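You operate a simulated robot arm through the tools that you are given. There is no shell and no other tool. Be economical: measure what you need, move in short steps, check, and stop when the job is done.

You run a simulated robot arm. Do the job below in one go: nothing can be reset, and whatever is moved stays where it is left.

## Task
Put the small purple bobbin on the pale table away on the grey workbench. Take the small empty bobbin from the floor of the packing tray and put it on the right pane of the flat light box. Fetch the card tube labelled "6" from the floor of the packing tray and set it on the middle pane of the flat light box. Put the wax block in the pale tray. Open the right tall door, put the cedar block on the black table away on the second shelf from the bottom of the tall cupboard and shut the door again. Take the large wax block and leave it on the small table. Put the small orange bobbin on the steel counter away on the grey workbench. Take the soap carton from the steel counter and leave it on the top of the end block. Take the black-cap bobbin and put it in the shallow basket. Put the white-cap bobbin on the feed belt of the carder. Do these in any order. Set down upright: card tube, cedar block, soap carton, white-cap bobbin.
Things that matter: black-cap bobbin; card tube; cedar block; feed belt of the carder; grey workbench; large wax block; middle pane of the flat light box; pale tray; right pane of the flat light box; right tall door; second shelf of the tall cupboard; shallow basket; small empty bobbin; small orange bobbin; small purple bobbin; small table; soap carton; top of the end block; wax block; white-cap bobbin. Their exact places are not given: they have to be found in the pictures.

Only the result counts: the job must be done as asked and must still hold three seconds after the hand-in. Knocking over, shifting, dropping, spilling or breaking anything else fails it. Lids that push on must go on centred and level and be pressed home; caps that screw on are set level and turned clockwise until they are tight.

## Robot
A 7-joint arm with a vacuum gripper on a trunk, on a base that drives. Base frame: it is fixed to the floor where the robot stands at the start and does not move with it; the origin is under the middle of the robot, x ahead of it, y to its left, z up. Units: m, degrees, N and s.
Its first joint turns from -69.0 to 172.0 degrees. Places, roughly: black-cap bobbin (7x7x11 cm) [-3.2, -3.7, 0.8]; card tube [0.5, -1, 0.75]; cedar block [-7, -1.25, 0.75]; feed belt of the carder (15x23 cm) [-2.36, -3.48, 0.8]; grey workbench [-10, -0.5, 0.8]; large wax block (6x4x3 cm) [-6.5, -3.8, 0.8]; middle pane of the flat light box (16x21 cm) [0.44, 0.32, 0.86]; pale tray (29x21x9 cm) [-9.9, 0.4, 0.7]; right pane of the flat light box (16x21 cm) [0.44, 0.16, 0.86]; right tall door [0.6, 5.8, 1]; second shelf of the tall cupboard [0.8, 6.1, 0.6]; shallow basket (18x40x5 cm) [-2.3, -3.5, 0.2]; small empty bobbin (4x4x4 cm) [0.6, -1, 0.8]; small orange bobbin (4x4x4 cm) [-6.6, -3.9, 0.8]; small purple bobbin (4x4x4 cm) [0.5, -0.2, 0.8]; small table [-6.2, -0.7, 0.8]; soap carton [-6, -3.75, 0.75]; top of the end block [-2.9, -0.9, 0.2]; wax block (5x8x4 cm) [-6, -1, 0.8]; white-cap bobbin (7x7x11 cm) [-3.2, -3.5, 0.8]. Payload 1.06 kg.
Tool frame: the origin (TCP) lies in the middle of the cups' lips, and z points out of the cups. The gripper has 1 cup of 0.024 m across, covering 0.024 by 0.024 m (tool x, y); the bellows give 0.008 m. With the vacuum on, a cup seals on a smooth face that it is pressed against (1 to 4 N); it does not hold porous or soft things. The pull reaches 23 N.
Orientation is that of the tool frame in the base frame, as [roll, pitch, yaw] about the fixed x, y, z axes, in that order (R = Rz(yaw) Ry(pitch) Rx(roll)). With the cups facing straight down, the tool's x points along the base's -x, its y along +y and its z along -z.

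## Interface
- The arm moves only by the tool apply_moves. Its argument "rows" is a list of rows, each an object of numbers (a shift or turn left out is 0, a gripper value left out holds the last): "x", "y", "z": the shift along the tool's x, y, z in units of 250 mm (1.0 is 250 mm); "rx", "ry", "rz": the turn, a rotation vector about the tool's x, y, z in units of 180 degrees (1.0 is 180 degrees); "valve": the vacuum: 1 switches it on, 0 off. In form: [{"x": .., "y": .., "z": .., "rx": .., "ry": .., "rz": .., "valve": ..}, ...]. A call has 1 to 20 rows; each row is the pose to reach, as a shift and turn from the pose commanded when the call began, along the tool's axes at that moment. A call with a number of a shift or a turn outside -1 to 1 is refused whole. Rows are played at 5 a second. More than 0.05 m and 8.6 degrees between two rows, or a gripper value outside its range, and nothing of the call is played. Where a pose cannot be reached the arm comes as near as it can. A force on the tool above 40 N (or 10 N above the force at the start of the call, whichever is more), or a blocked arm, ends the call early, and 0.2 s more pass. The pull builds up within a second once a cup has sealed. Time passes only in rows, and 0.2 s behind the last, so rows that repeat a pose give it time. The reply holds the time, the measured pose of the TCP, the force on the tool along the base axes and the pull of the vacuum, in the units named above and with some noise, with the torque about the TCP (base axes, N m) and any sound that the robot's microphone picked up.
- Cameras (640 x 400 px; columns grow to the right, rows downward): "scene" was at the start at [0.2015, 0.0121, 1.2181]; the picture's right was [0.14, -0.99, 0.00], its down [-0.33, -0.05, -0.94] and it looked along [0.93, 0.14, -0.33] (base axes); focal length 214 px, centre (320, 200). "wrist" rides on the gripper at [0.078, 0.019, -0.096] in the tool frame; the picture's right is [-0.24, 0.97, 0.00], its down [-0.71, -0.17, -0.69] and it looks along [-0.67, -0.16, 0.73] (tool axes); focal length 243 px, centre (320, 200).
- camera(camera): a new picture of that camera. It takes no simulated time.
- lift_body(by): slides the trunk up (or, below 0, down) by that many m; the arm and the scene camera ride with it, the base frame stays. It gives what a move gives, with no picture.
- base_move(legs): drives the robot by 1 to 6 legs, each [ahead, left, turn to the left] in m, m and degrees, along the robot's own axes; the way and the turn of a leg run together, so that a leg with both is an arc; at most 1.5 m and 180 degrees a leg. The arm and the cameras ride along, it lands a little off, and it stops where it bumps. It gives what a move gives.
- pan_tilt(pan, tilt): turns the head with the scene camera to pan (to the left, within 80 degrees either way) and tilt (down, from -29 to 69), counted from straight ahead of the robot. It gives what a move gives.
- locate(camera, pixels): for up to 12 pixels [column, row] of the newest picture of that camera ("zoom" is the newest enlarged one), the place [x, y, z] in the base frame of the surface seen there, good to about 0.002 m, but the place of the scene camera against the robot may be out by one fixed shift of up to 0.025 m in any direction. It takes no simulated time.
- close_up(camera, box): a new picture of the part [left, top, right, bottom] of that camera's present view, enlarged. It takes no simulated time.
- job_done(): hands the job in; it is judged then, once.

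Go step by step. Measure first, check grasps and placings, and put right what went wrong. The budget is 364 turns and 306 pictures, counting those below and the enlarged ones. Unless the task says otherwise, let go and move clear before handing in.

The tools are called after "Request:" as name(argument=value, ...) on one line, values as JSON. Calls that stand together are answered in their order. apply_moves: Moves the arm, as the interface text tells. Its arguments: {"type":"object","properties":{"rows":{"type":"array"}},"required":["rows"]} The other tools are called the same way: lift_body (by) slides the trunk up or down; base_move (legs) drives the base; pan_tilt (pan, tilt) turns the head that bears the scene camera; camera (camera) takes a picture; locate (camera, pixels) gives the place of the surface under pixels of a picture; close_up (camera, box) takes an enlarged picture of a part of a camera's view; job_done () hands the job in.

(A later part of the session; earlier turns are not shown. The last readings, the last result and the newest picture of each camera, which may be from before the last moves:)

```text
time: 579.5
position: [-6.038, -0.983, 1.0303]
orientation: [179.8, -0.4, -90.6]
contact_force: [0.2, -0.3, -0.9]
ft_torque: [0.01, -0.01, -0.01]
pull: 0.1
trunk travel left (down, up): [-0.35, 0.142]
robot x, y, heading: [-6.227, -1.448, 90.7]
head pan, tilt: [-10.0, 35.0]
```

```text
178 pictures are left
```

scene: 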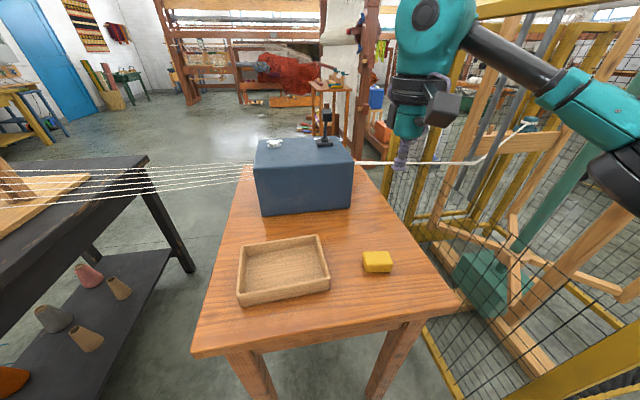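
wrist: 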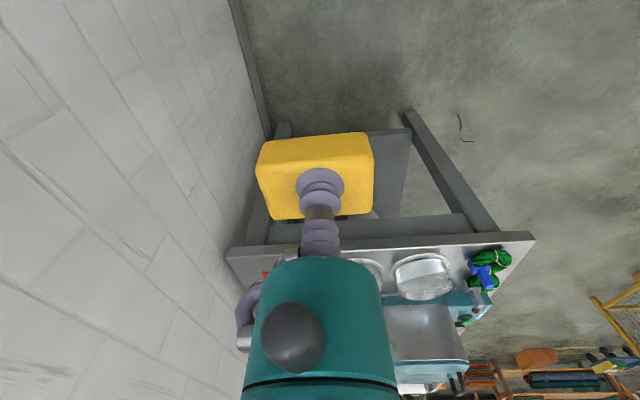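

The large wax block sits on the small table at (377,262). Next the soap carton on the counter near (-5.92,-3.61).

Request:
base_move(legs=[[-0.7, 0, 0], [0, 0, 179.5], [0, 0.5, 0], [0.6, 0, 0]])

Request:
pan_tilt(pan=0, tilt=35)

Request:
camera(camera="scene")

Request:
camera(camera="wrist")

```text
time: 598.1
position: [-5.8975, -3.2108, 1.0307]
orientation: [179.8, -0.4, 89.8]
contact_force: [-0.4, 0.4, 0.0]
ft_torque: [-0.01, 0.0, 0.0]
pull: 0.1
trunk travel left (down, up): [-0.35, 0.142]
robot x, y, heading: [-5.713, -2.7474, -89.1]
head pan, tilt: [-10.0, 35.0]
```

```text
time: 598.9
position: [-5.898, -3.2109, 1.0306]
orientation: [179.8, -0.4, 89.9]
contact_force: [0.9, 0.1, -0.3]
ft_torque: [0.03, 0.03, 0.03]
pull: 0.2
trunk travel left (down, up): [-0.35, 0.142]
robot x, y, heading: [-5.7125, -2.7469, -88.8]
head pan, tilt: [0.0, 35.0]
```

```text
177 pictures are left
```

scene: 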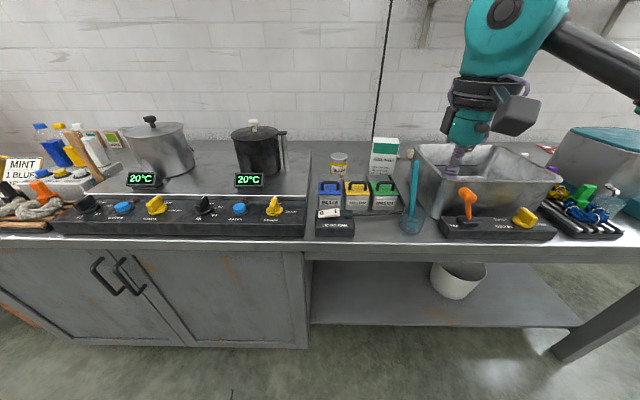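

```text
176 pictures are left
```

wrist: 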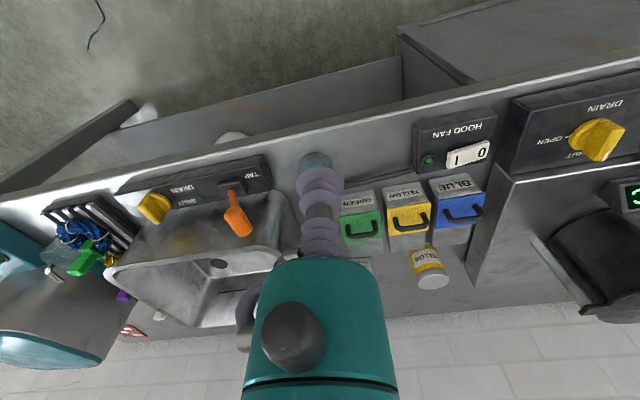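

Request:
close_up(camera="scene", box=[340, 125, 440, 240])

Request:
locate(camera="scene", pixels=[[385, 140], [376, 138], [395, 138], [384, 165], [413, 170], [383, 180], [340, 157], [420, 150], [410, 235], [300, 250]])

```text
3.48 times, centred on (390, 182) of scene
```

zoom: 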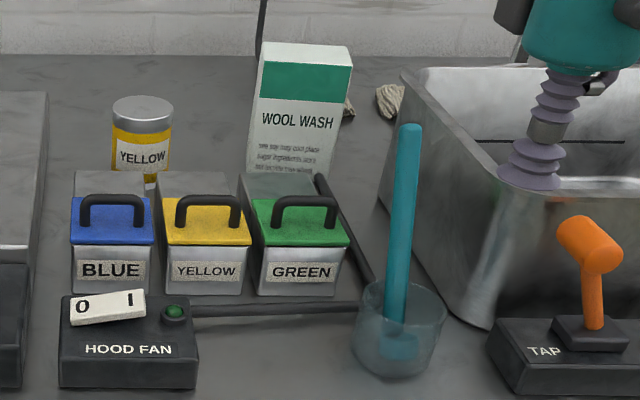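

```text
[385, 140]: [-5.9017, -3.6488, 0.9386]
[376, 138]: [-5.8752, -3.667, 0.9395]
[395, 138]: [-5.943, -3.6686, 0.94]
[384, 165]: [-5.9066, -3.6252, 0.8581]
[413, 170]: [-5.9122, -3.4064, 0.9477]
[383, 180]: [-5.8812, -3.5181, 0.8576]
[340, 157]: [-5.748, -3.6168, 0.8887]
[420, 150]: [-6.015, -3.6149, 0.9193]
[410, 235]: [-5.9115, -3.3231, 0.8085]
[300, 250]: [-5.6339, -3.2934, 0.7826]
```

The carton's top centre is about (-5.908,-3.64) at z 0.93, deep on the counter. I drive closer in careful steps.

Request:
base_move(legs=[[0.24, 0, -0.9]])

Request:
base_move(legs=[[0.05, 0, 0]])

Request:
camera(camera="wrist")

Request:
camera(camera="scene")

```text
time: 600.6
position: [-5.9016, -3.4462, 1.0307]
orientation: [179.8, -0.4, 89.1]
contact_force: [0.1, -0.5, 0.7]
ft_torque: [0.0, 0.01, 0.02]
pull: 0.1
trunk travel left (down, up): [-0.35, 0.142]
robot x, y, heading: [-5.713, -2.9846, -89.8]
head pan, tilt: [0.0, 35.0]
```

```text
time: 601.6
position: [-5.9008, -3.4964, 1.03]
orientation: [179.8, -0.5, 89.1]
contact_force: [0.2, 0.3, 0.1]
ft_torque: [0.03, -0.04, 0.0]
pull: 0.0
trunk travel left (down, up): [-0.35, 0.142]
robot x, y, heading: [-5.7097, -3.0348, -89.9]
head pan, tilt: [0.0, 35.0]
```

```text
174 pictures are left
```

wrist: 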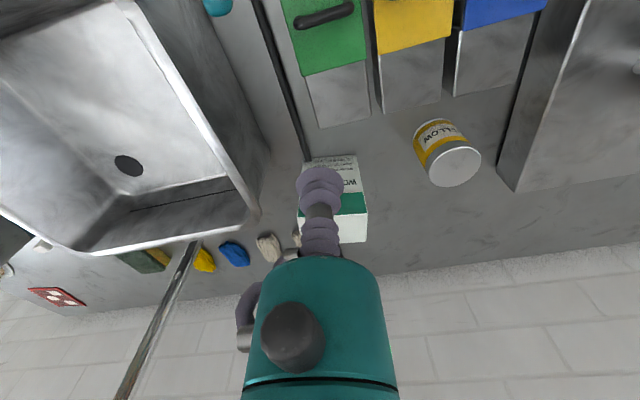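

```text
173 pictures are left
```

scene: 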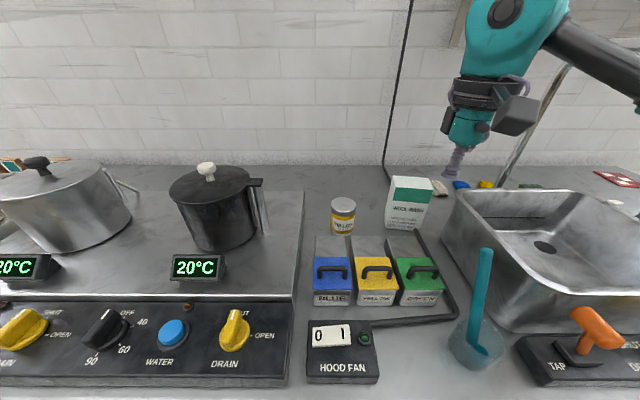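

Request:
locate(camera="scene", pixels=[[412, 182], [395, 178], [432, 180], [395, 187], [430, 189], [400, 225], [562, 80], [540, 130]])

Request:
locate(camera="wrist", pixels=[[350, 228], [363, 225], [362, 240], [345, 240], [360, 214], [355, 160]])

Request:
close_up(camera="scene", box=[370, 160, 450, 240])

```text
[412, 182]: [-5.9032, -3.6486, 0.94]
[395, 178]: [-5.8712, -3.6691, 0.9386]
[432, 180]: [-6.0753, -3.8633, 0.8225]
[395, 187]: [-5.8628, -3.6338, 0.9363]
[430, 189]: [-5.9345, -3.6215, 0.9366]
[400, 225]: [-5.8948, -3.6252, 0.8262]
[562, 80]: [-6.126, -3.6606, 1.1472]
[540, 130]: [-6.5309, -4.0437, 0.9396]
```

```text
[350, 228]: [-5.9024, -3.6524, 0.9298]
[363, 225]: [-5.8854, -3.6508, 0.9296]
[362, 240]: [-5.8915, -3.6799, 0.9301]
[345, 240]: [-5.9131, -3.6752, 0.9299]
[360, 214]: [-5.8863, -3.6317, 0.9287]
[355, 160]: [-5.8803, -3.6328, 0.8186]
```

```text
5.00 times, centred on (410, 200) of scene
```

zoom: 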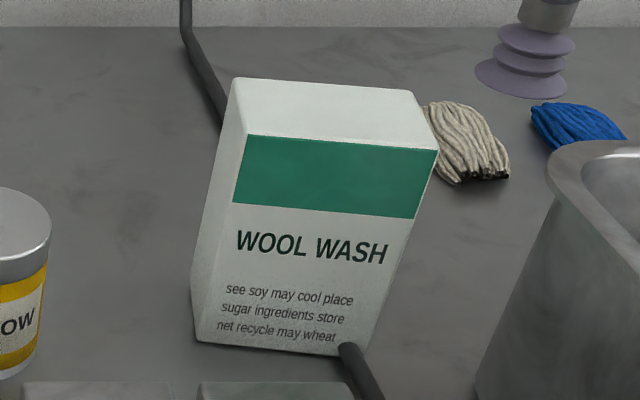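

Request:
pan_tilt(pan=-35, tilt=15)

Request:
camera(camera="scene")

```text
time: 602.6
position: [-5.9009, -3.4968, 1.0296]
orientation: [179.7, -0.3, 89.0]
contact_force: [0.2, 0.1, 0.4]
ft_torque: [-0.02, 0.02, -0.03]
pull: 0.0
trunk travel left (down, up): [-0.35, 0.142]
robot x, y, heading: [-5.7047, -3.0346, -89.6]
head pan, tilt: [-35.0, 15.0]
```

```text
171 pictures are left
```

scene: 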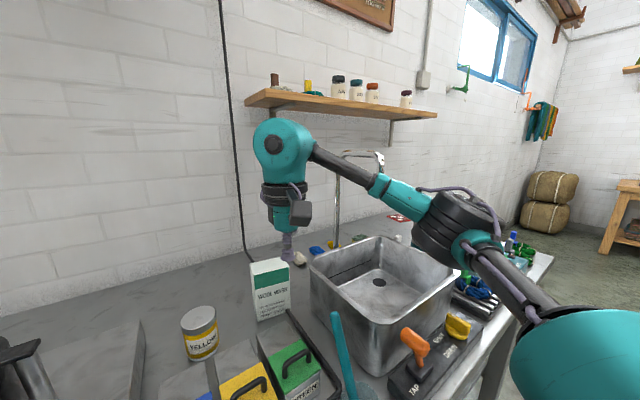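

Request:
locate(camera="scene", pixels=[[337, 225], [337, 190], [380, 158], [366, 154], [350, 170], [390, 185], [440, 215], [455, 240], [270, 262]])

```text
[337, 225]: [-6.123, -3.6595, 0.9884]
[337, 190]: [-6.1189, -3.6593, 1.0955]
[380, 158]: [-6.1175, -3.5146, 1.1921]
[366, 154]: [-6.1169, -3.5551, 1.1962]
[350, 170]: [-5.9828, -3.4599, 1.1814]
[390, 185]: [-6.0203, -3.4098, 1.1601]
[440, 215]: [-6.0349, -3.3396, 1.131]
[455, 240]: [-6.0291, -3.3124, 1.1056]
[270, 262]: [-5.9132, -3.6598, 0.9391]
```

The faucet spout tip is near (-6.117,-3.51,1.19), where the elbow would go. I'll back off, turn 15° left, take the stretched pose, then come in from there.

Request:
base_move(legs=[[-0.3, 0, 0], [0, 0, 14.6]])

Request:
apply_moves(rows=[{"x": -0.08, "y": -0.1}, {"x": -0.16, "y": -0.22}, {"x": -0.24, "y": -0.35}, {"x": -0.3, "y": -0.48}, {"x": -0.33, "y": -0.52, "z": 0.06}, {"x": -0.33, "y": -0.52, "z": 0.12}])

Request:
camera(camera="scene")

```text
time: 605.5
position: [-5.7778, -3.2267, 1.0301]
orientation: [179.8, -0.4, 104.0]
contact_force: [0.4, -1.2, 1.0]
ft_torque: [-0.02, -0.01, -0.01]
pull: 0.0
trunk travel left (down, up): [-0.35, 0.142]
robot x, y, heading: [-5.7085, -2.7283, -74.6]
head pan, tilt: [-35.0, 15.0]
```

```text
time: 606.9
position: [-5.8835, -3.3386, 0.9998]
orientation: [179.8, -0.4, 104.1]
contact_force: [-0.3, 0.9, -0.1]
ft_torque: [0.0, 0.0, 0.01]
pull: 0.1
trunk travel left (down, up): [-0.35, 0.142]
robot x, y, heading: [-5.7142, -2.7282, -74.9]
head pan, tilt: [-35.0, 15.0]
```

```text
170 pictures are left
```

scene: 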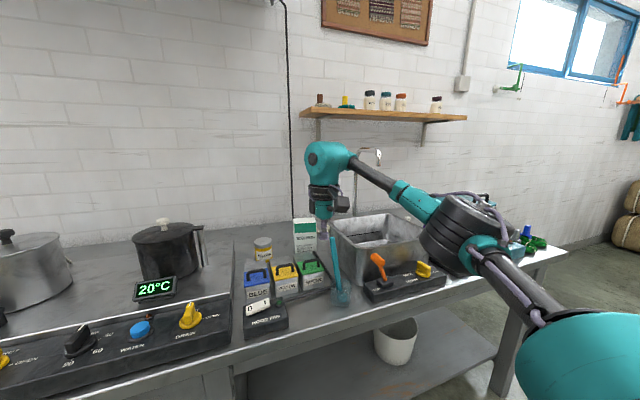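

Request:
base_move(legs=[[0.2, -0.069, 0]])

Request:
camera(camera="scene")

Request:
locate(camera="scene", pixels=[[360, 165], [375, 180], [440, 230], [460, 215], [440, 210], [470, 265], [430, 205], [375, 155]])

```text
time: 608.6
position: [-5.8978, -3.5464, 1.0005]
orientation: [179.8, -0.4, 104.1]
contact_force: [-0.1, 0.2, -0.7]
ft_torque: [-0.01, -0.01, -0.02]
pull: 0.0
trunk travel left (down, up): [-0.35, 0.142]
robot x, y, heading: [-5.7235, -2.9401, -75.0]
head pan, tilt: [-35.0, 15.0]
```

```text
169 pictures are left
```

scene: 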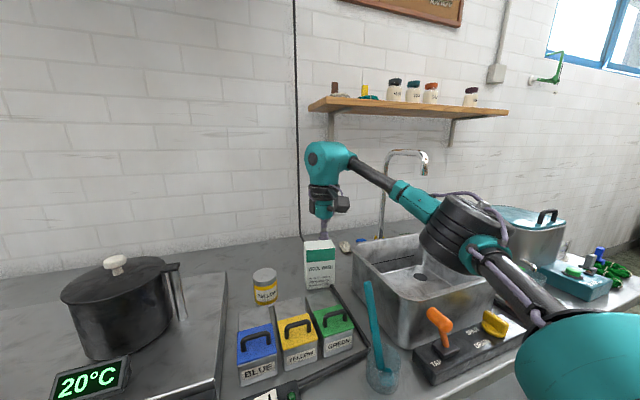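

```text
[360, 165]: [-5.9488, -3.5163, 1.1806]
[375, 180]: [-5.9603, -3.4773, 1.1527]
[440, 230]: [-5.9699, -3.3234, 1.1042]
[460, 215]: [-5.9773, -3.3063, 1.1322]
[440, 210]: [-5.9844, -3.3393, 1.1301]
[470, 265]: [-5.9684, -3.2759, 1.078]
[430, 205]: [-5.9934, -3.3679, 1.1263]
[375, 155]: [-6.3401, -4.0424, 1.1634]
```

Request:
base_move(legs=[[0.1, -0.034, 0]])

Request:
camera(camera="wrist")

Request:
camera(camera="scene")

```text
time: 609.7
position: [-5.9037, -3.6506, 1.0005]
orientation: [179.8, -0.4, 104.1]
contact_force: [-1.3, 0.3, -0.6]
ft_torque: [0.02, -0.03, 0.0]
pull: 0.0
trunk travel left (down, up): [-0.35, 0.142]
robot x, y, heading: [-5.7359, -3.0424, -74.7]
head pan, tilt: [-35.0, 15.0]
```

```text
168 pictures are left
```

wrist: 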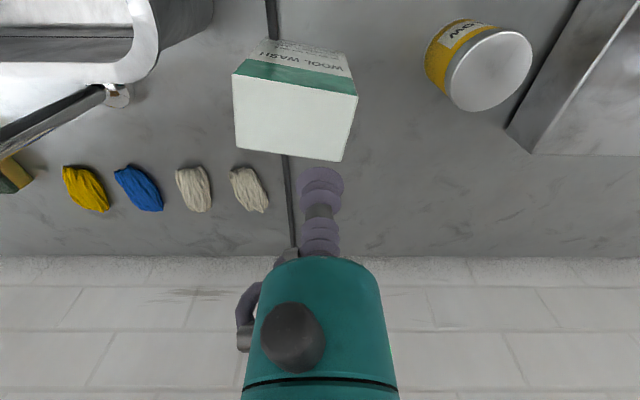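

```text
167 pictures are left
```

scene: 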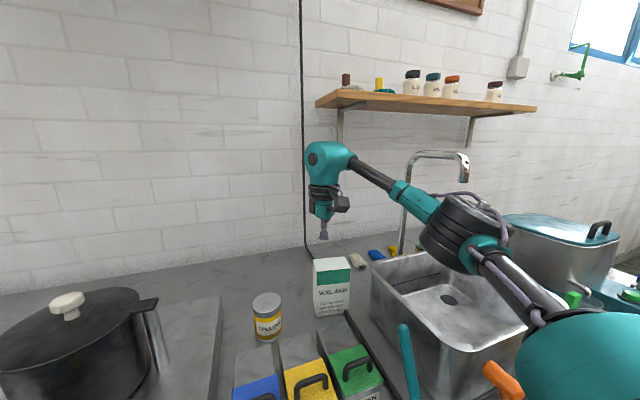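

Request:
locate(camera="wrist", pixels=[[295, 115], [238, 80], [354, 98], [240, 145], [338, 157], [300, 85]])

```text
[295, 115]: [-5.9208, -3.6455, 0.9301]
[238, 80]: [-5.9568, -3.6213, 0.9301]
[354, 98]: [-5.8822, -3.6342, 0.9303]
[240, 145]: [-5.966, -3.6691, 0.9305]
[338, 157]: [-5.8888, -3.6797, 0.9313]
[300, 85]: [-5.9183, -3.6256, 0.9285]
```

Request:
apply_moves(rows=[{"x": 0.017, "y": -0.078, "z": 0.1, "valve": 1}, {"x": 0.017, "y": -0.078, "z": 0.22}, {"x": 0.017, "y": -0.078, "z": 0.27}, {"x": 0.017, "y": -0.078, "z": 0.285}, {"x": 0.017, "y": -0.078, "z": 0.292}, {"x": 0.017, "y": -0.078, "z": 0.292}])

```text
time: 611.1
position: [-5.923, -3.6518, 0.9296]
orientation: [179.8, -0.1, 104.0]
contact_force: [-3.4, -4.7, 15.3]
ft_torque: [-0.1, 0.01, -0.04]
pull: 23.8
trunk travel left (down, up): [-0.35, 0.142]
robot x, y, heading: [-5.7318, -3.0448, -74.9]
head pan, tilt: [-35.0, 15.0]
```

Sealed on the carton. Lift it clear of the stirrer and faucet, then back straight out.

Request:
apply_moves(rows=[{"z": -0.08}, {"z": -0.2}, {"z": -0.28}])

Request:
lift_body(by=0.11)

Request:
camera(camera="scene")

```text
time: 611.9
position: [-5.9218, -3.652, 0.9981]
orientation: [179.7, -0.5, 104.1]
contact_force: [0.1, 0.6, -5.1]
ft_torque: [0.03, -0.03, 0.01]
pull: 22.7
trunk travel left (down, up): [-0.35, 0.142]
robot x, y, heading: [-5.7346, -3.0427, -74.5]
head pan, tilt: [-35.0, 15.0]
```

```text
time: 613.4
position: [-5.9331, -3.6201, 1.22]
orientation: [179.5, 12.2, 103.7]
contact_force: [0.2, -0.4, -4.3]
ft_torque: [0.08, 0.01, 0.0]
pull: 23.6
trunk travel left (down, up): [-0.46, 0.032]
robot x, y, heading: [-5.7307, -3.0446, -74.7]
head pan, tilt: [-35.0, 15.0]
```

```text
166 pictures are left
```

scene: 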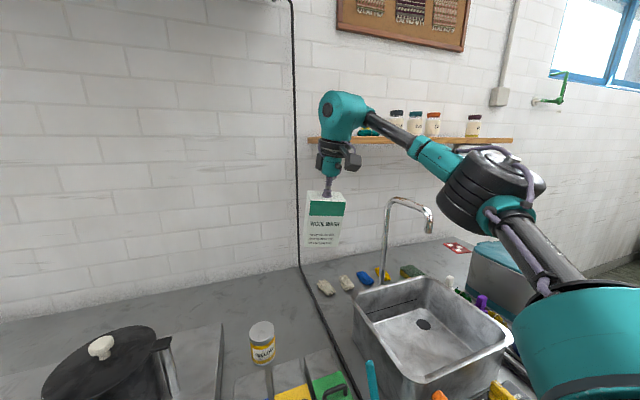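

The arm got pushed up and tilted 12° during the trunk lift, possibly from touching the spout. I back straight out and inspect.

Request:
base_move(legs=[[-0.3, 0, 0]])

Request:
camera(camera="scene")

```text
time: 615.4
position: [-6.0104, -3.3308, 1.2213]
orientation: [179.5, 12.3, 103.9]
contact_force: [-0.4, -0.1, -4.1]
ft_torque: [0.07, 0.05, 0.01]
pull: 22.9
trunk travel left (down, up): [-0.46, 0.032]
robot x, y, heading: [-5.8124, -2.7557, -74.6]
head pan, tilt: [-35.0, 15.0]
```

```text
165 pictures are left
```

scene: 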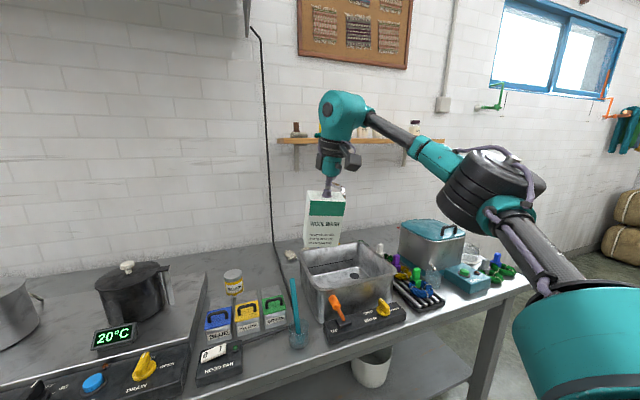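

Request:
apply_moves(rows=[{"ry": 0.03, "x": 0.05}, {"ry": 0.05, "x": 0.1}, {"ry": 0.068, "x": 0.15}, {"ry": 0.068, "x": 0.15}])

Request:
camera(camera="wrist")

```text
time: 616.4
position: [-6.019, -3.2975, 1.2131]
orientation: [179.5, 0.0, 103.9]
contact_force: [0.6, 0.7, -4.7]
ft_torque: [0.02, 0.01, 0.0]
pull: 22.9
out of reach, approached as far as the arm can: row 1
trunk travel left (down, up): [-0.46, 0.032]
robot x, y, heading: [-5.8088, -2.7596, -74.7]
head pan, tilt: [-35.0, 15.0]
```

```text
164 pictures are left
```

wrist: 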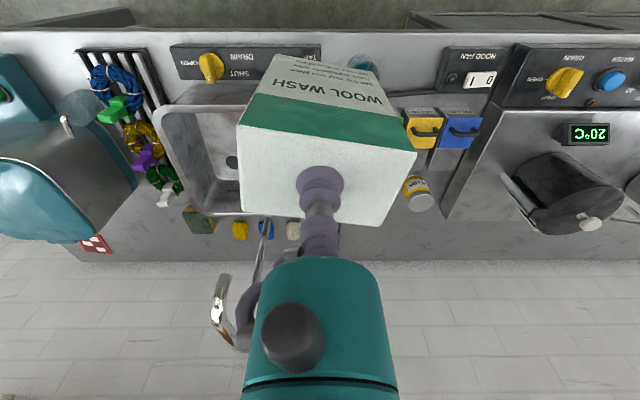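

The carton hangs level. I back off, face +x and drive along the aisle to the end block at (-2.9,-0.9).

Request:
base_move(legs=[[-0.5, 0, 0], [0, 0, 74.7], [1.2, 0, 0], [1.0, 0, 0], [0, 1.35, 0]])

Request:
pan_tilt(pan=0, tilt=45)

Request:
camera(camera="scene")

Request:
camera(camera="wrist")

```text
time: 644.8
position: [-3.2727, -1.2835, 1.2137]
orientation: [179.6, 0.1, 177.6]
contact_force: [-0.2, 0.2, -5.0]
ft_torque: [-0.02, 0.0, 0.01]
pull: 23.1
trunk travel left (down, up): [-0.46, 0.032]
robot x, y, heading: [-3.7345, -0.93, -1.0]
head pan, tilt: [-35.0, 15.0]
```

```text
time: 645.8
position: [-3.2744, -1.2834, 1.2135]
orientation: [179.5, 0.1, 177.6]
contact_force: [0.4, -0.1, -5.2]
ft_torque: [0.04, -0.01, -0.02]
pull: 23.0
trunk travel left (down, up): [-0.46, 0.032]
robot x, y, heading: [-3.7314, -0.9294, -0.9]
head pan, tilt: [0.0, 45.0]
```

```text
163 pictures are left
```

scene: 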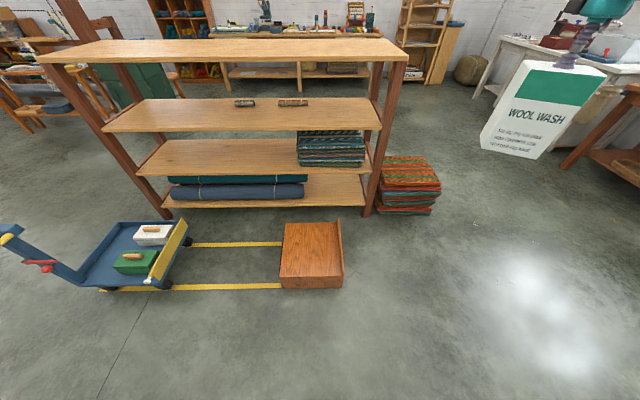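

```text
162 pictures are left
```

wrist: 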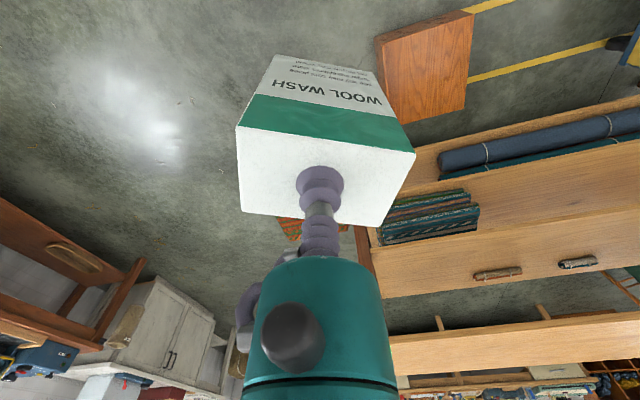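

Request:
locate(camera="scene", pixels=[[310, 255], [285, 225], [335, 225], [283, 275], [338, 275], [281, 288], [342, 240], [345, 285], [370, 200], [395, 195], [300, 45]])

Request:
locate(camera="wrist", pixels=[[430, 70], [385, 50], [470, 15], [460, 105], [395, 118]])

```text
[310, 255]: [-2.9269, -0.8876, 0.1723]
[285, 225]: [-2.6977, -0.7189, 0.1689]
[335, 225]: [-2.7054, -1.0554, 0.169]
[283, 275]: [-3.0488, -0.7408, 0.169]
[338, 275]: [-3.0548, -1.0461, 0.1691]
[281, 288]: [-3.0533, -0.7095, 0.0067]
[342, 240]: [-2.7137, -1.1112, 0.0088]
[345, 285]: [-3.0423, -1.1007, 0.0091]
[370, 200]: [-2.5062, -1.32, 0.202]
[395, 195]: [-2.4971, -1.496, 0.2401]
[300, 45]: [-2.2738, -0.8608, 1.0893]
```

```text
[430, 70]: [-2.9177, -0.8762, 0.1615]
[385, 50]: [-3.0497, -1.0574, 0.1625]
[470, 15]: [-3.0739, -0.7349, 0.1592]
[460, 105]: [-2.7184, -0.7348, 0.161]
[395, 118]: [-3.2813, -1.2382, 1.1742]
```

End block top spans x -3.065 to -2.70, y -0.73 to -1.05, z 0.16. I set the tool to rel (0.46,-0.2), drive to put it over (-2.95,-0.88), and lower the trunk.

Request:
apply_moves(rows=[{"y": 0.15}, {"y": 0.3}, {"y": 0.45}, {"y": 0.58}])

Request:
base_move(legs=[[0.33, 0.26, 0.9]])

Request:
lift_body(by=-0.3)

Request:
camera(camera="scene")

Request:
camera(camera="wrist")

```text
time: 646.8
position: [-3.2685, -1.1371, 1.216]
orientation: [179.6, 0.0, 177.4]
contact_force: [-0.3, 0.2, -4.9]
ft_torque: [0.02, -0.01, 0.0]
pull: 23.0
trunk travel left (down, up): [-0.46, 0.032]
robot x, y, heading: [-3.7303, -0.9315, -1.0]
head pan, tilt: [0.0, 45.0]
```

```text
time: 649.6
position: [-2.938, -0.8781, 1.216]
orientation: [179.5, 0.0, 178.6]
contact_force: [0.1, -0.9, -4.0]
ft_torque: [0.02, -0.03, -0.04]
pull: 22.7
trunk travel left (down, up): [-0.46, 0.032]
robot x, y, heading: [-3.4051, -0.679, -0.0]
head pan, tilt: [0.0, 45.0]
```

```text
time: 652.6
position: [-2.9382, -0.8789, 0.9151]
orientation: [179.5, 0.0, 178.6]
contact_force: [0.7, 0.0, -5.2]
ft_torque: [-0.01, 0.0, 0.0]
pull: 23.2
trunk travel left (down, up): [-0.16, 0.332]
robot x, y, heading: [-3.4082, -0.6775, -0.1]
head pan, tilt: [0.0, 45.0]
```

```text
161 pictures are left
```

scene: 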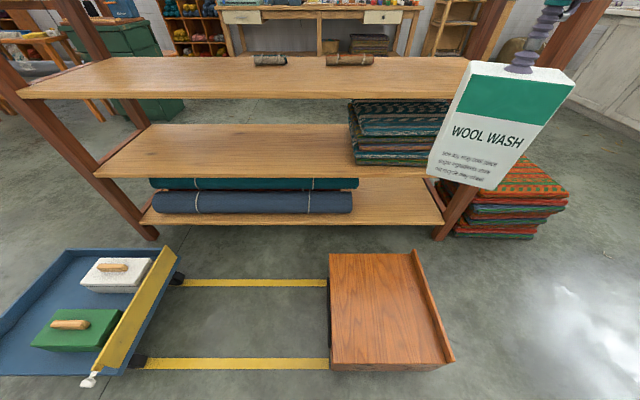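

```text
160 pictures are left
```

wrist: 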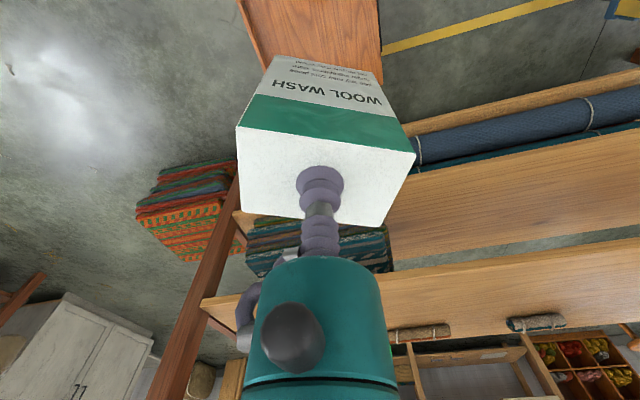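

Request:
lift_body(by=-0.16)

Request:
apply_moves(rows=[{"z": 0.15}, {"z": 0.3}, {"z": 0.45}, {"z": 0.6}, {"z": 0.75}, {"z": 0.9}, {"z": 1.0}])

Request:
camera(camera="scene")

```text
time: 654.5
position: [-2.939, -0.8797, 0.7561]
orientation: [179.5, 0.1, 178.6]
contact_force: [-0.2, 0.5, -5.3]
ft_torque: [0.01, -0.05, 0.02]
pull: 23.2
trunk travel left (down, up): [0.0, 0.492]
robot x, y, heading: [-3.4097, -0.6805, 0.3]
head pan, tilt: [0.0, 45.0]
```

```text
time: 656.1
position: [-2.9374, -0.8781, 0.5039]
orientation: [179.6, 0.1, 178.6]
contact_force: [-0.9, -0.5, -5.3]
ft_torque: [0.03, 0.04, 0.01]
pull: 22.4
trunk travel left (down, up): [0.0, 0.492]
robot x, y, heading: [-3.409, -0.6787, -0.1]
head pan, tilt: [0.0, 45.0]
```

```text
159 pictures are left
```

scene: 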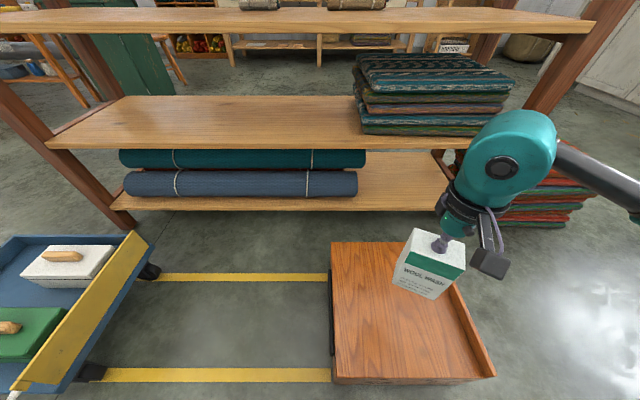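

Request:
apply_moves(rows=[{"z": 0.15}, {"z": 0.3}, {"z": 0.45}, {"z": 0.6}, {"z": 0.75}, {"z": 0.82}])

Request:
camera(camera="scene")

```text
time: 657.5
position: [-2.9373, -0.8746, 0.2998]
orientation: [179.6, 0.0, 178.7]
contact_force: [0.9, 0.0, -5.2]
ft_torque: [0.01, -0.04, -0.02]
pull: 23.1
trunk travel left (down, up): [0.0, 0.492]
robot x, y, heading: [-3.41, -0.6794, 0.1]
head pan, tilt: [0.0, 45.0]
```

```text
158 pictures are left
```

scene: 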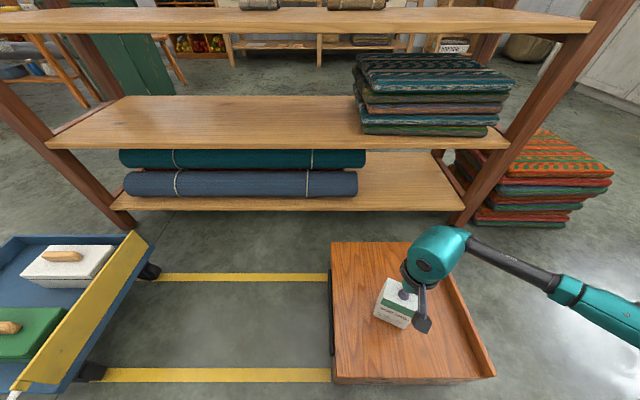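

Reachable. Now the last centimetre in small steps.

Request:
apply_moves(rows=[{"z": 0.012}, {"z": 0.024}, {"z": 0.024}])

Request:
apply_moves(rows=[{"z": 0.008}, {"z": 0.016}, {"z": 0.016}])

```text
time: 658.3
position: [-2.9387, -0.8743, 0.2953]
orientation: [179.5, 0.0, 178.6]
contact_force: [-0.4, 0.6, -4.9]
ft_torque: [-0.04, 0.0, 0.02]
pull: 22.8
trunk travel left (down, up): [0.0, 0.492]
robot x, y, heading: [-3.4062, -0.6778, 0.0]
head pan, tilt: [0.0, 45.0]
```

```text
time: 659.1
position: [-2.9369, -0.8736, 0.2929]
orientation: [179.4, 0.1, 178.7]
contact_force: [-1.3, 3.4, 5.6]
ft_torque: [-0.03, 0.05, -0.03]
pull: 23.1
trunk travel left (down, up): [0.0, 0.492]
robot x, y, heading: [-3.408, -0.6806, 0.3]
head pan, tilt: [0.0, 45.0]
```

Request:
apply_moves(rows=[{"z": 0.008}, {"z": 0.012}, {"z": 0.006, "valve": 0}, {"z": 0.006}, {"z": 0.006}, {"z": 0.006}, {"z": -0.04}, {"z": -0.16}, {"z": -0.32}, {"z": -0.48}, {"z": -0.64}, {"z": -0.8}, {"z": -0.96}])

Request:
camera(camera="scene")

```text
time: 661.9
position: [-2.9385, -0.876, 0.5305]
orientation: [179.6, 0.0, 178.7]
contact_force: [0.2, -0.6, 0.1]
ft_torque: [0.01, 0.0, -0.05]
pull: 0.1
trunk travel left (down, up): [0.0, 0.492]
robot x, y, heading: [-3.4077, -0.6785, 0.1]
head pan, tilt: [0.0, 45.0]
```

```text
157 pictures are left
```

scene: 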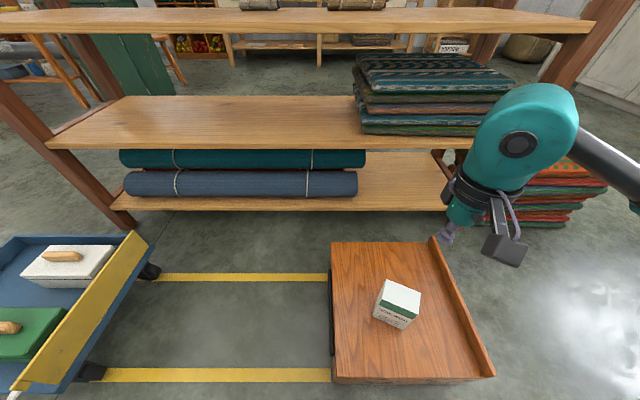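

The soap carton stands upright on the end block. Next, the capped bobbins at about (-3.2,-3.6): raise up, go there and look.

Request:
apply_moves(rows=[{"z": -0.15}, {"z": -0.3}, {"z": -0.45}, {"z": -0.6}, {"z": -0.75}])

Request:
lift_body(by=0.35)

Request:
base_move(legs=[[-0.4, 0, 0], [0, 0, -90], [1.4, 0, 0], [0, 0.7, 0]])

Request:
pan_tilt(pan=0, tilt=25)

Request:
camera(camera="scene")

```text
time: 663.1
position: [-2.9389, -0.8778, 0.7195]
orientation: [179.5, 0.0, 178.6]
contact_force: [-0.2, -0.4, -0.1]
ft_torque: [-0.02, 0.01, -0.03]
pull: 0.1
trunk travel left (down, up): [0.0, 0.492]
robot x, y, heading: [-3.4062, -0.677, 0.5]
head pan, tilt: [0.0, 45.0]
```

```text
time: 666.5
position: [-2.938, -0.8791, 1.0683]
orientation: [179.5, 0.0, 178.6]
contact_force: [1.1, 0.5, -0.7]
ft_torque: [0.0, -0.03, -0.01]
pull: 0.1
trunk travel left (down, up): [-0.35, 0.142]
robot x, y, heading: [-3.4049, -0.683, 0.2]
head pan, tilt: [0.0, 45.0]
```

```text
time: 685.4
position: [-3.2635, -2.5266, 1.0687]
orientation: [179.5, 0.1, 89.9]
contact_force: [0.3, -0.6, -1.1]
ft_torque: [-0.02, 0.0, -0.02]
pull: 0.0
trunk travel left (down, up): [-0.35, 0.142]
robot x, y, heading: [-3.0783, -2.0532, -88.8]
head pan, tilt: [0.0, 45.0]
```

```text
time: 686.2
position: [-3.2639, -2.5255, 1.0683]
orientation: [179.5, 0.0, 90.0]
contact_force: [-0.3, 0.1, 0.4]
ft_torque: [0.03, 0.02, 0.0]
pull: 0.1
trunk travel left (down, up): [-0.35, 0.142]
robot x, y, heading: [-3.0728, -2.0519, -89.0]
head pan, tilt: [0.0, 25.0]
```

```text
156 pictures are left
```

scene: 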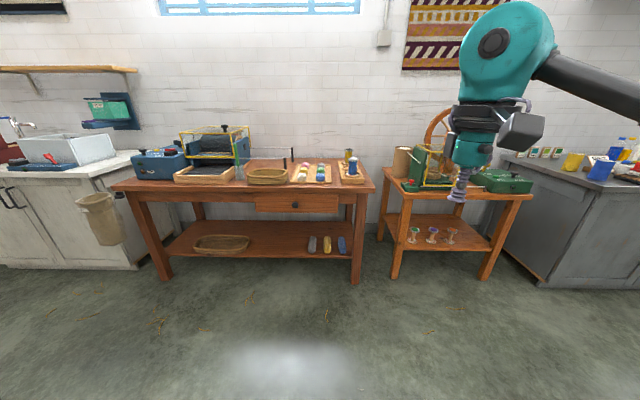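

Request:
close_up(camera="scene", box=[110, 110, 390, 290])

Request:
locate(camera="scene", pixels=[[352, 160], [348, 153], [220, 243], [205, 250], [240, 250], [205, 175], [250, 215], [356, 278], [165, 275], [268, 172], [375, 188], [300, 225]])

```text
2.22 times, centred on (250, 200) of scene
```

zoom: 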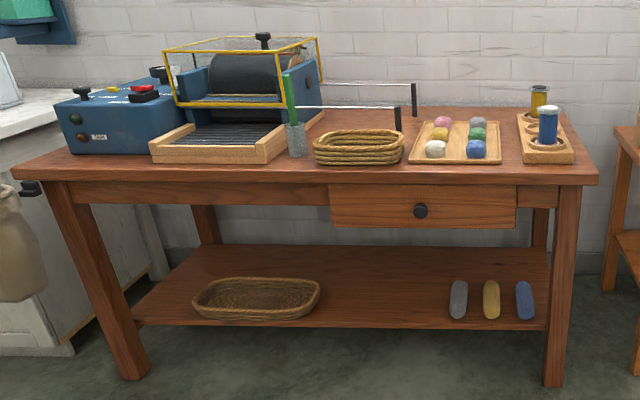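

```text
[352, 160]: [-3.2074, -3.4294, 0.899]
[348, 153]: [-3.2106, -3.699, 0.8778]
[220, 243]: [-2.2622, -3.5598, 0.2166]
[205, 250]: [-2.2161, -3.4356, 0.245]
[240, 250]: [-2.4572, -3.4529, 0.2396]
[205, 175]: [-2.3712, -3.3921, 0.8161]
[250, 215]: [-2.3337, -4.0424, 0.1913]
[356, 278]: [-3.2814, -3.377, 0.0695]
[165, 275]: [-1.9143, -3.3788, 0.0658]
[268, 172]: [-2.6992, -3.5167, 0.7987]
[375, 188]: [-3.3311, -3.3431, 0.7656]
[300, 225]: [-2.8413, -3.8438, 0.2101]
```

The white-cap bobbin (blue thread) is at about (-3.207,-3.42) and the black-cap one (yellow) behind at y -3.69, both in a socket board. I drive up to the white one first.

Request:
base_move(legs=[[0, 0.04, -1], [0.85, 0, 0]])

Request:
camera(camera="wrist")

Request:
pan_tilt(pan=0, tilt=35)

Request:
camera(camera="scene")

```text
time: 691.4
position: [-3.2084, -3.3765, 1.0682]
orientation: [179.6, -0.1, 90.0]
contact_force: [-0.6, -0.3, 0.5]
ft_torque: [0.02, 0.03, 0.0]
pull: 0.1
trunk travel left (down, up): [-0.35, 0.142]
robot x, y, heading: [-3.0238, -2.9039, -88.5]
head pan, tilt: [0.0, 25.0]
```

```text
154 pictures are left
```

wrist: 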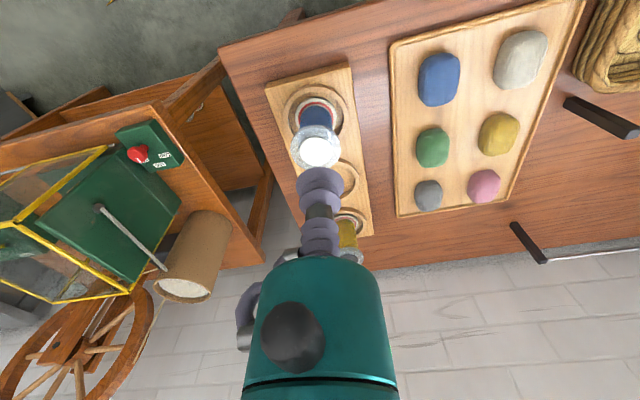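

```text
time: 692.1
position: [-3.2088, -3.3758, 1.0685]
orientation: [179.4, 0.0, 90.1]
contact_force: [-0.2, -0.2, -0.3]
ft_torque: [0.01, -0.01, 0.01]
pull: 0.0
trunk travel left (down, up): [-0.35, 0.142]
robot x, y, heading: [-3.0238, -2.905, -88.5]
head pan, tilt: [0.0, 35.0]
```

```text
153 pictures are left
```

scene: 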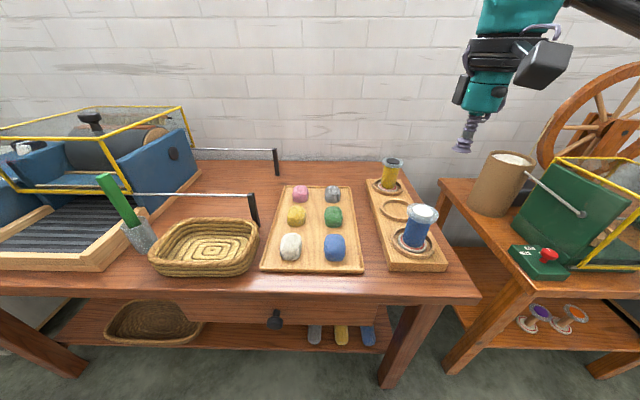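

Request:
close_up(camera="wrist", box=[270, 90, 370, 190])

Request:
locate(camera="zoom", pixels=[[315, 385], [280, 385], [350, 385], [315, 350], [210, 370], [420, 370]])

Request:
close_up(camera="scene", box=[350, 140, 460, 280])

```text
4.00 times, centred on (320, 140) of wrist
```

zoom: 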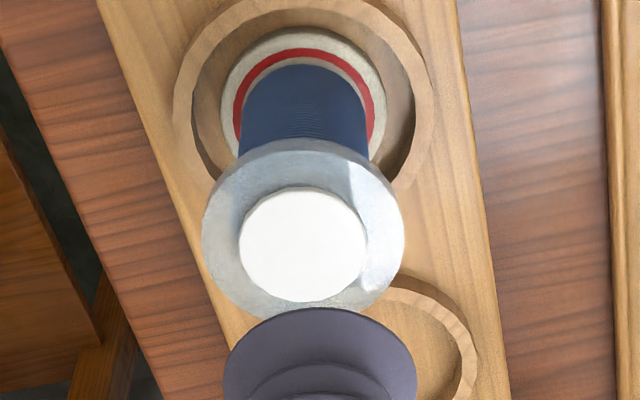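

```text
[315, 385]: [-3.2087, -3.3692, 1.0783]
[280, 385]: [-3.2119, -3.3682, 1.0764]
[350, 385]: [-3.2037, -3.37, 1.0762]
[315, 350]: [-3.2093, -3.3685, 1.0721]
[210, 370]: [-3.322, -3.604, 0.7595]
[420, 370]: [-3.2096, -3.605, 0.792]
```

```text
2.86 times, centred on (405, 210) of scene
```

zoom: 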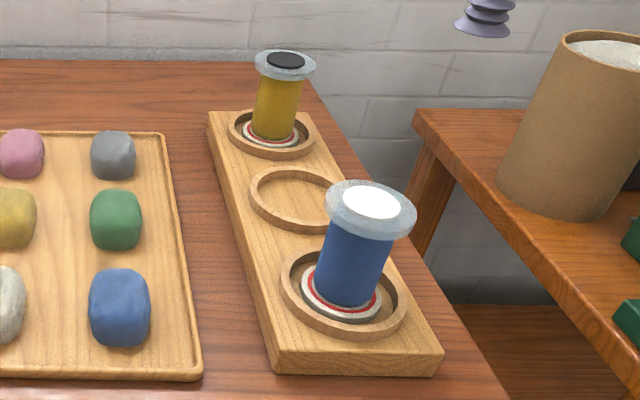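

Request:
locate(camera="wrist", pixels=[[316, 151], [308, 151], [324, 151], [316, 143], [316, 159], [300, 145], [338, 150]])

Request:
locate(camera="scene", pixels=[[423, 211], [392, 161], [60, 230], [30, 250], [100, 250], [20, 195], [150, 210], [60, 265], [150, 330], [195, 310], [180, 110], [130, 215]])

```text
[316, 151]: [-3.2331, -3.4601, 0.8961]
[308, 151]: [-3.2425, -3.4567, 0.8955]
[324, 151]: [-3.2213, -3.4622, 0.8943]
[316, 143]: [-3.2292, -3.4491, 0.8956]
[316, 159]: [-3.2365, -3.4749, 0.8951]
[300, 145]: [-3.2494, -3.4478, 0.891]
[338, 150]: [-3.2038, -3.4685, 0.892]
```

```text
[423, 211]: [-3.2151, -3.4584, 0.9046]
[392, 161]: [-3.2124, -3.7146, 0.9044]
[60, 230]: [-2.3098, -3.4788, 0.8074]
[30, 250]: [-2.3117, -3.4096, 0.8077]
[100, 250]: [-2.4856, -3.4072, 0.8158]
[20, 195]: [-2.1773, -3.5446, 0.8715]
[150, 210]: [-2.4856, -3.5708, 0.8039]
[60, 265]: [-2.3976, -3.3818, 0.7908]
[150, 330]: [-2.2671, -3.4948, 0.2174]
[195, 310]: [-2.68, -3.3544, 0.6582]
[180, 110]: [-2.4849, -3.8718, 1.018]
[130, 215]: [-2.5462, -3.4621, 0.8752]
```

White cap centre is about (-3.2315,-3.461,0.8955). Move over it and descend.

Request:
apply_moves(rows=[{"x": -0.18, "y": -0.05}, {"x": -0.34, "y": -0.092}, {"x": -0.34, "y": -0.092, "z": 0.15, "valve": 1}, {"x": -0.34, "y": -0.092, "z": 0.3}, {"x": -0.34, "y": -0.092, "z": 0.45}, {"x": -0.34, "y": -0.092, "z": 0.6}, {"x": -0.34, "y": -0.092, "z": 0.67}, {"x": -0.34, "y": -0.092, "z": 0.695}, {"x": -0.34, "y": -0.092, "z": 0.703}, {"x": -0.34, "y": -0.092, "z": 0.703}])

```text
time: 694.3
position: [-3.2293, -3.4618, 0.8939]
orientation: [179.4, 0.3, 90.1]
contact_force: [2.0, -4.2, 13.9]
ft_torque: [-0.05, 0.08, 0.04]
pull: 23.0
trunk travel left (down, up): [-0.35, 0.142]
robot x, y, heading: [-3.0206, -2.9022, -88.5]
head pan, tilt: [0.0, 35.0]
```

Request:
apply_moves(rows=[{"z": -0.05}, {"z": -0.15}, {"z": -0.3}, {"z": -0.45}, {"z": -0.6}, {"z": -0.7}])

Request:
camera(camera="wrist")

Request:
camera(camera="scene")

```text
time: 695.7
position: [-3.232, -3.4616, 1.0675]
orientation: [179.5, -0.1, 89.9]
contact_force: [-0.2, -0.3, -0.7]
ft_torque: [0.03, -0.03, 0.0]
pull: 23.3
trunk travel left (down, up): [-0.35, 0.142]
robot x, y, heading: [-3.0205, -2.9024, -88.5]
head pan, tilt: [0.0, 35.0]
```

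```text
150 pictures are left
```

wrist: 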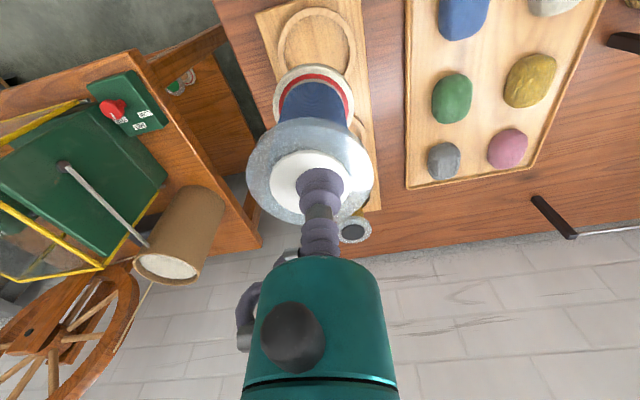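

```text
149 pictures are left
```

scene: 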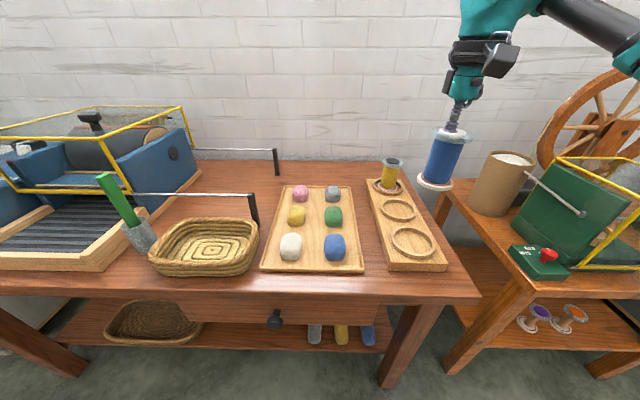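

Holding it. Back off, move east in front of the carder and look closely.

Request:
base_move(legs=[[-0.25, 0, -1.5], [0, 0.87, 0]])

Request:
camera(camera="scene")

Request:
camera(camera="wrist")

```text
time: 705.0
position: [-2.3889, -3.2066, 1.067]
orientation: [179.6, 0.1, 88.9]
contact_force: [0.5, -0.3, -0.4]
ft_torque: [0.01, 0.0, -0.02]
pull: 22.3
trunk travel left (down, up): [-0.35, 0.142]
robot x, y, heading: [-2.1666, -2.6499, -89.8]
head pan, tilt: [0.0, 35.0]
```

```text
148 pictures are left
```

scene: 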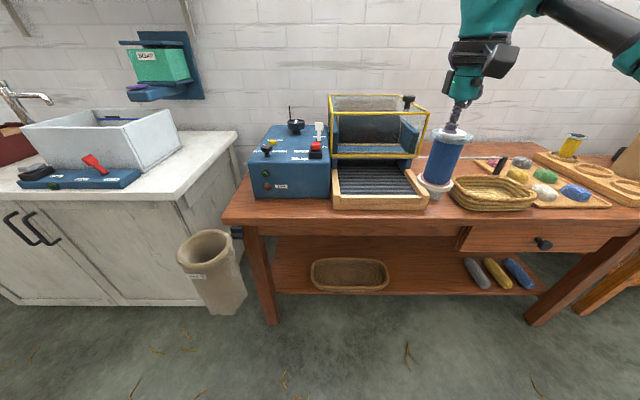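

```text
147 pictures are left
```

wrist: 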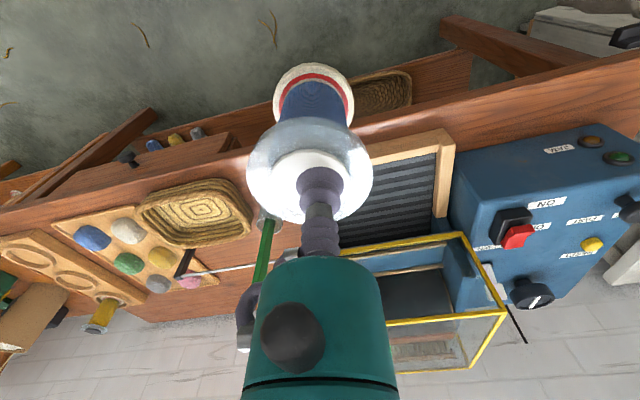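

Request:
close_up(camera="scene", box=[240, 80, 460, 230])

Request:
locate(camera="zoom", pixels=[[390, 300], [280, 290], [480, 290], [380, 245], [380, 345], [530, 310], [540, 80], [380, 220], [270, 330], [400, 200], [540, 160]])

Request:
locate(camera="wrist", pixels=[[400, 190], [430, 230], [430, 150], [460, 235], [500, 315], [270, 230], [400, 160], [390, 240]])

```text
2.67 times, centred on (350, 155) of scene
```

zoom: 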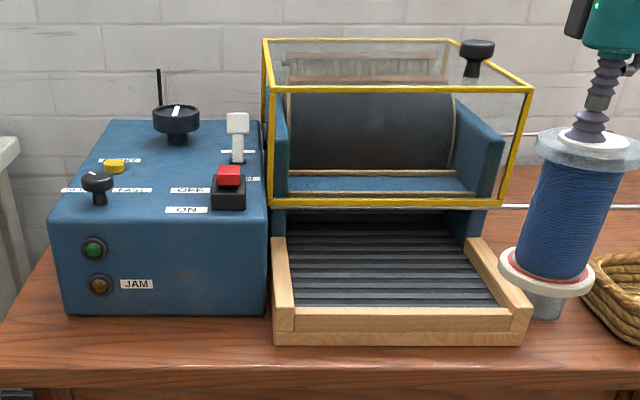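

```text
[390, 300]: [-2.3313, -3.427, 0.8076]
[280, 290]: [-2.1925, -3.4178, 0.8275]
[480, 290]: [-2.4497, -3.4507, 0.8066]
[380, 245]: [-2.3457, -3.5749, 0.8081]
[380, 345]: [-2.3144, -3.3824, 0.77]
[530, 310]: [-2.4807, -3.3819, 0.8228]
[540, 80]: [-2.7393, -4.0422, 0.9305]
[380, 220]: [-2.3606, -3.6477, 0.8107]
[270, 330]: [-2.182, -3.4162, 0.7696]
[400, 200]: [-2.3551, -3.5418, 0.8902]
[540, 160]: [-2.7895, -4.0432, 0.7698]
```

```text
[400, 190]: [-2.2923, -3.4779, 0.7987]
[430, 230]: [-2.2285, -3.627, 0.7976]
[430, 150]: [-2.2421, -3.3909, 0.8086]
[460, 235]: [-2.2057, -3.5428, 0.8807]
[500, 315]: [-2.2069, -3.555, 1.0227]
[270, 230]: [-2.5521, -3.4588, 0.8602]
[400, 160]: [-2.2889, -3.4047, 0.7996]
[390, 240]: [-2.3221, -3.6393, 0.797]
```

Belt surface z is 0.798, open from y -3.395 to the guard at -3.54. I'll set the bobbin at (-2.335,-3.455).

Request:
base_move(legs=[[0.248, 0.053, 0]])

Request:
camera(camera="scene")

Request:
camera(camera="wrist")

```text
time: 706.8
position: [-2.3349, -3.4515, 1.068]
orientation: [179.4, 0.0, 88.9]
contact_force: [-0.1, -0.4, -0.2]
ft_torque: [0.01, 0.03, -0.01]
pull: 23.1
trunk travel left (down, up): [-0.35, 0.142]
robot x, y, heading: [-2.1137, -2.9018, -89.5]
head pan, tilt: [0.0, 35.0]
```

```text
145 pictures are left
```

scene: 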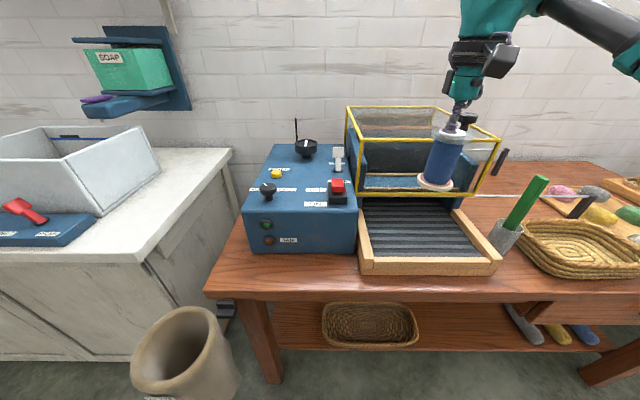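

```text
144 pictures are left
```

wrist: 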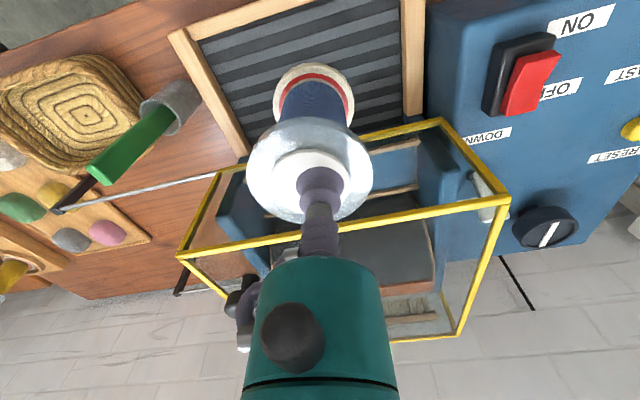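

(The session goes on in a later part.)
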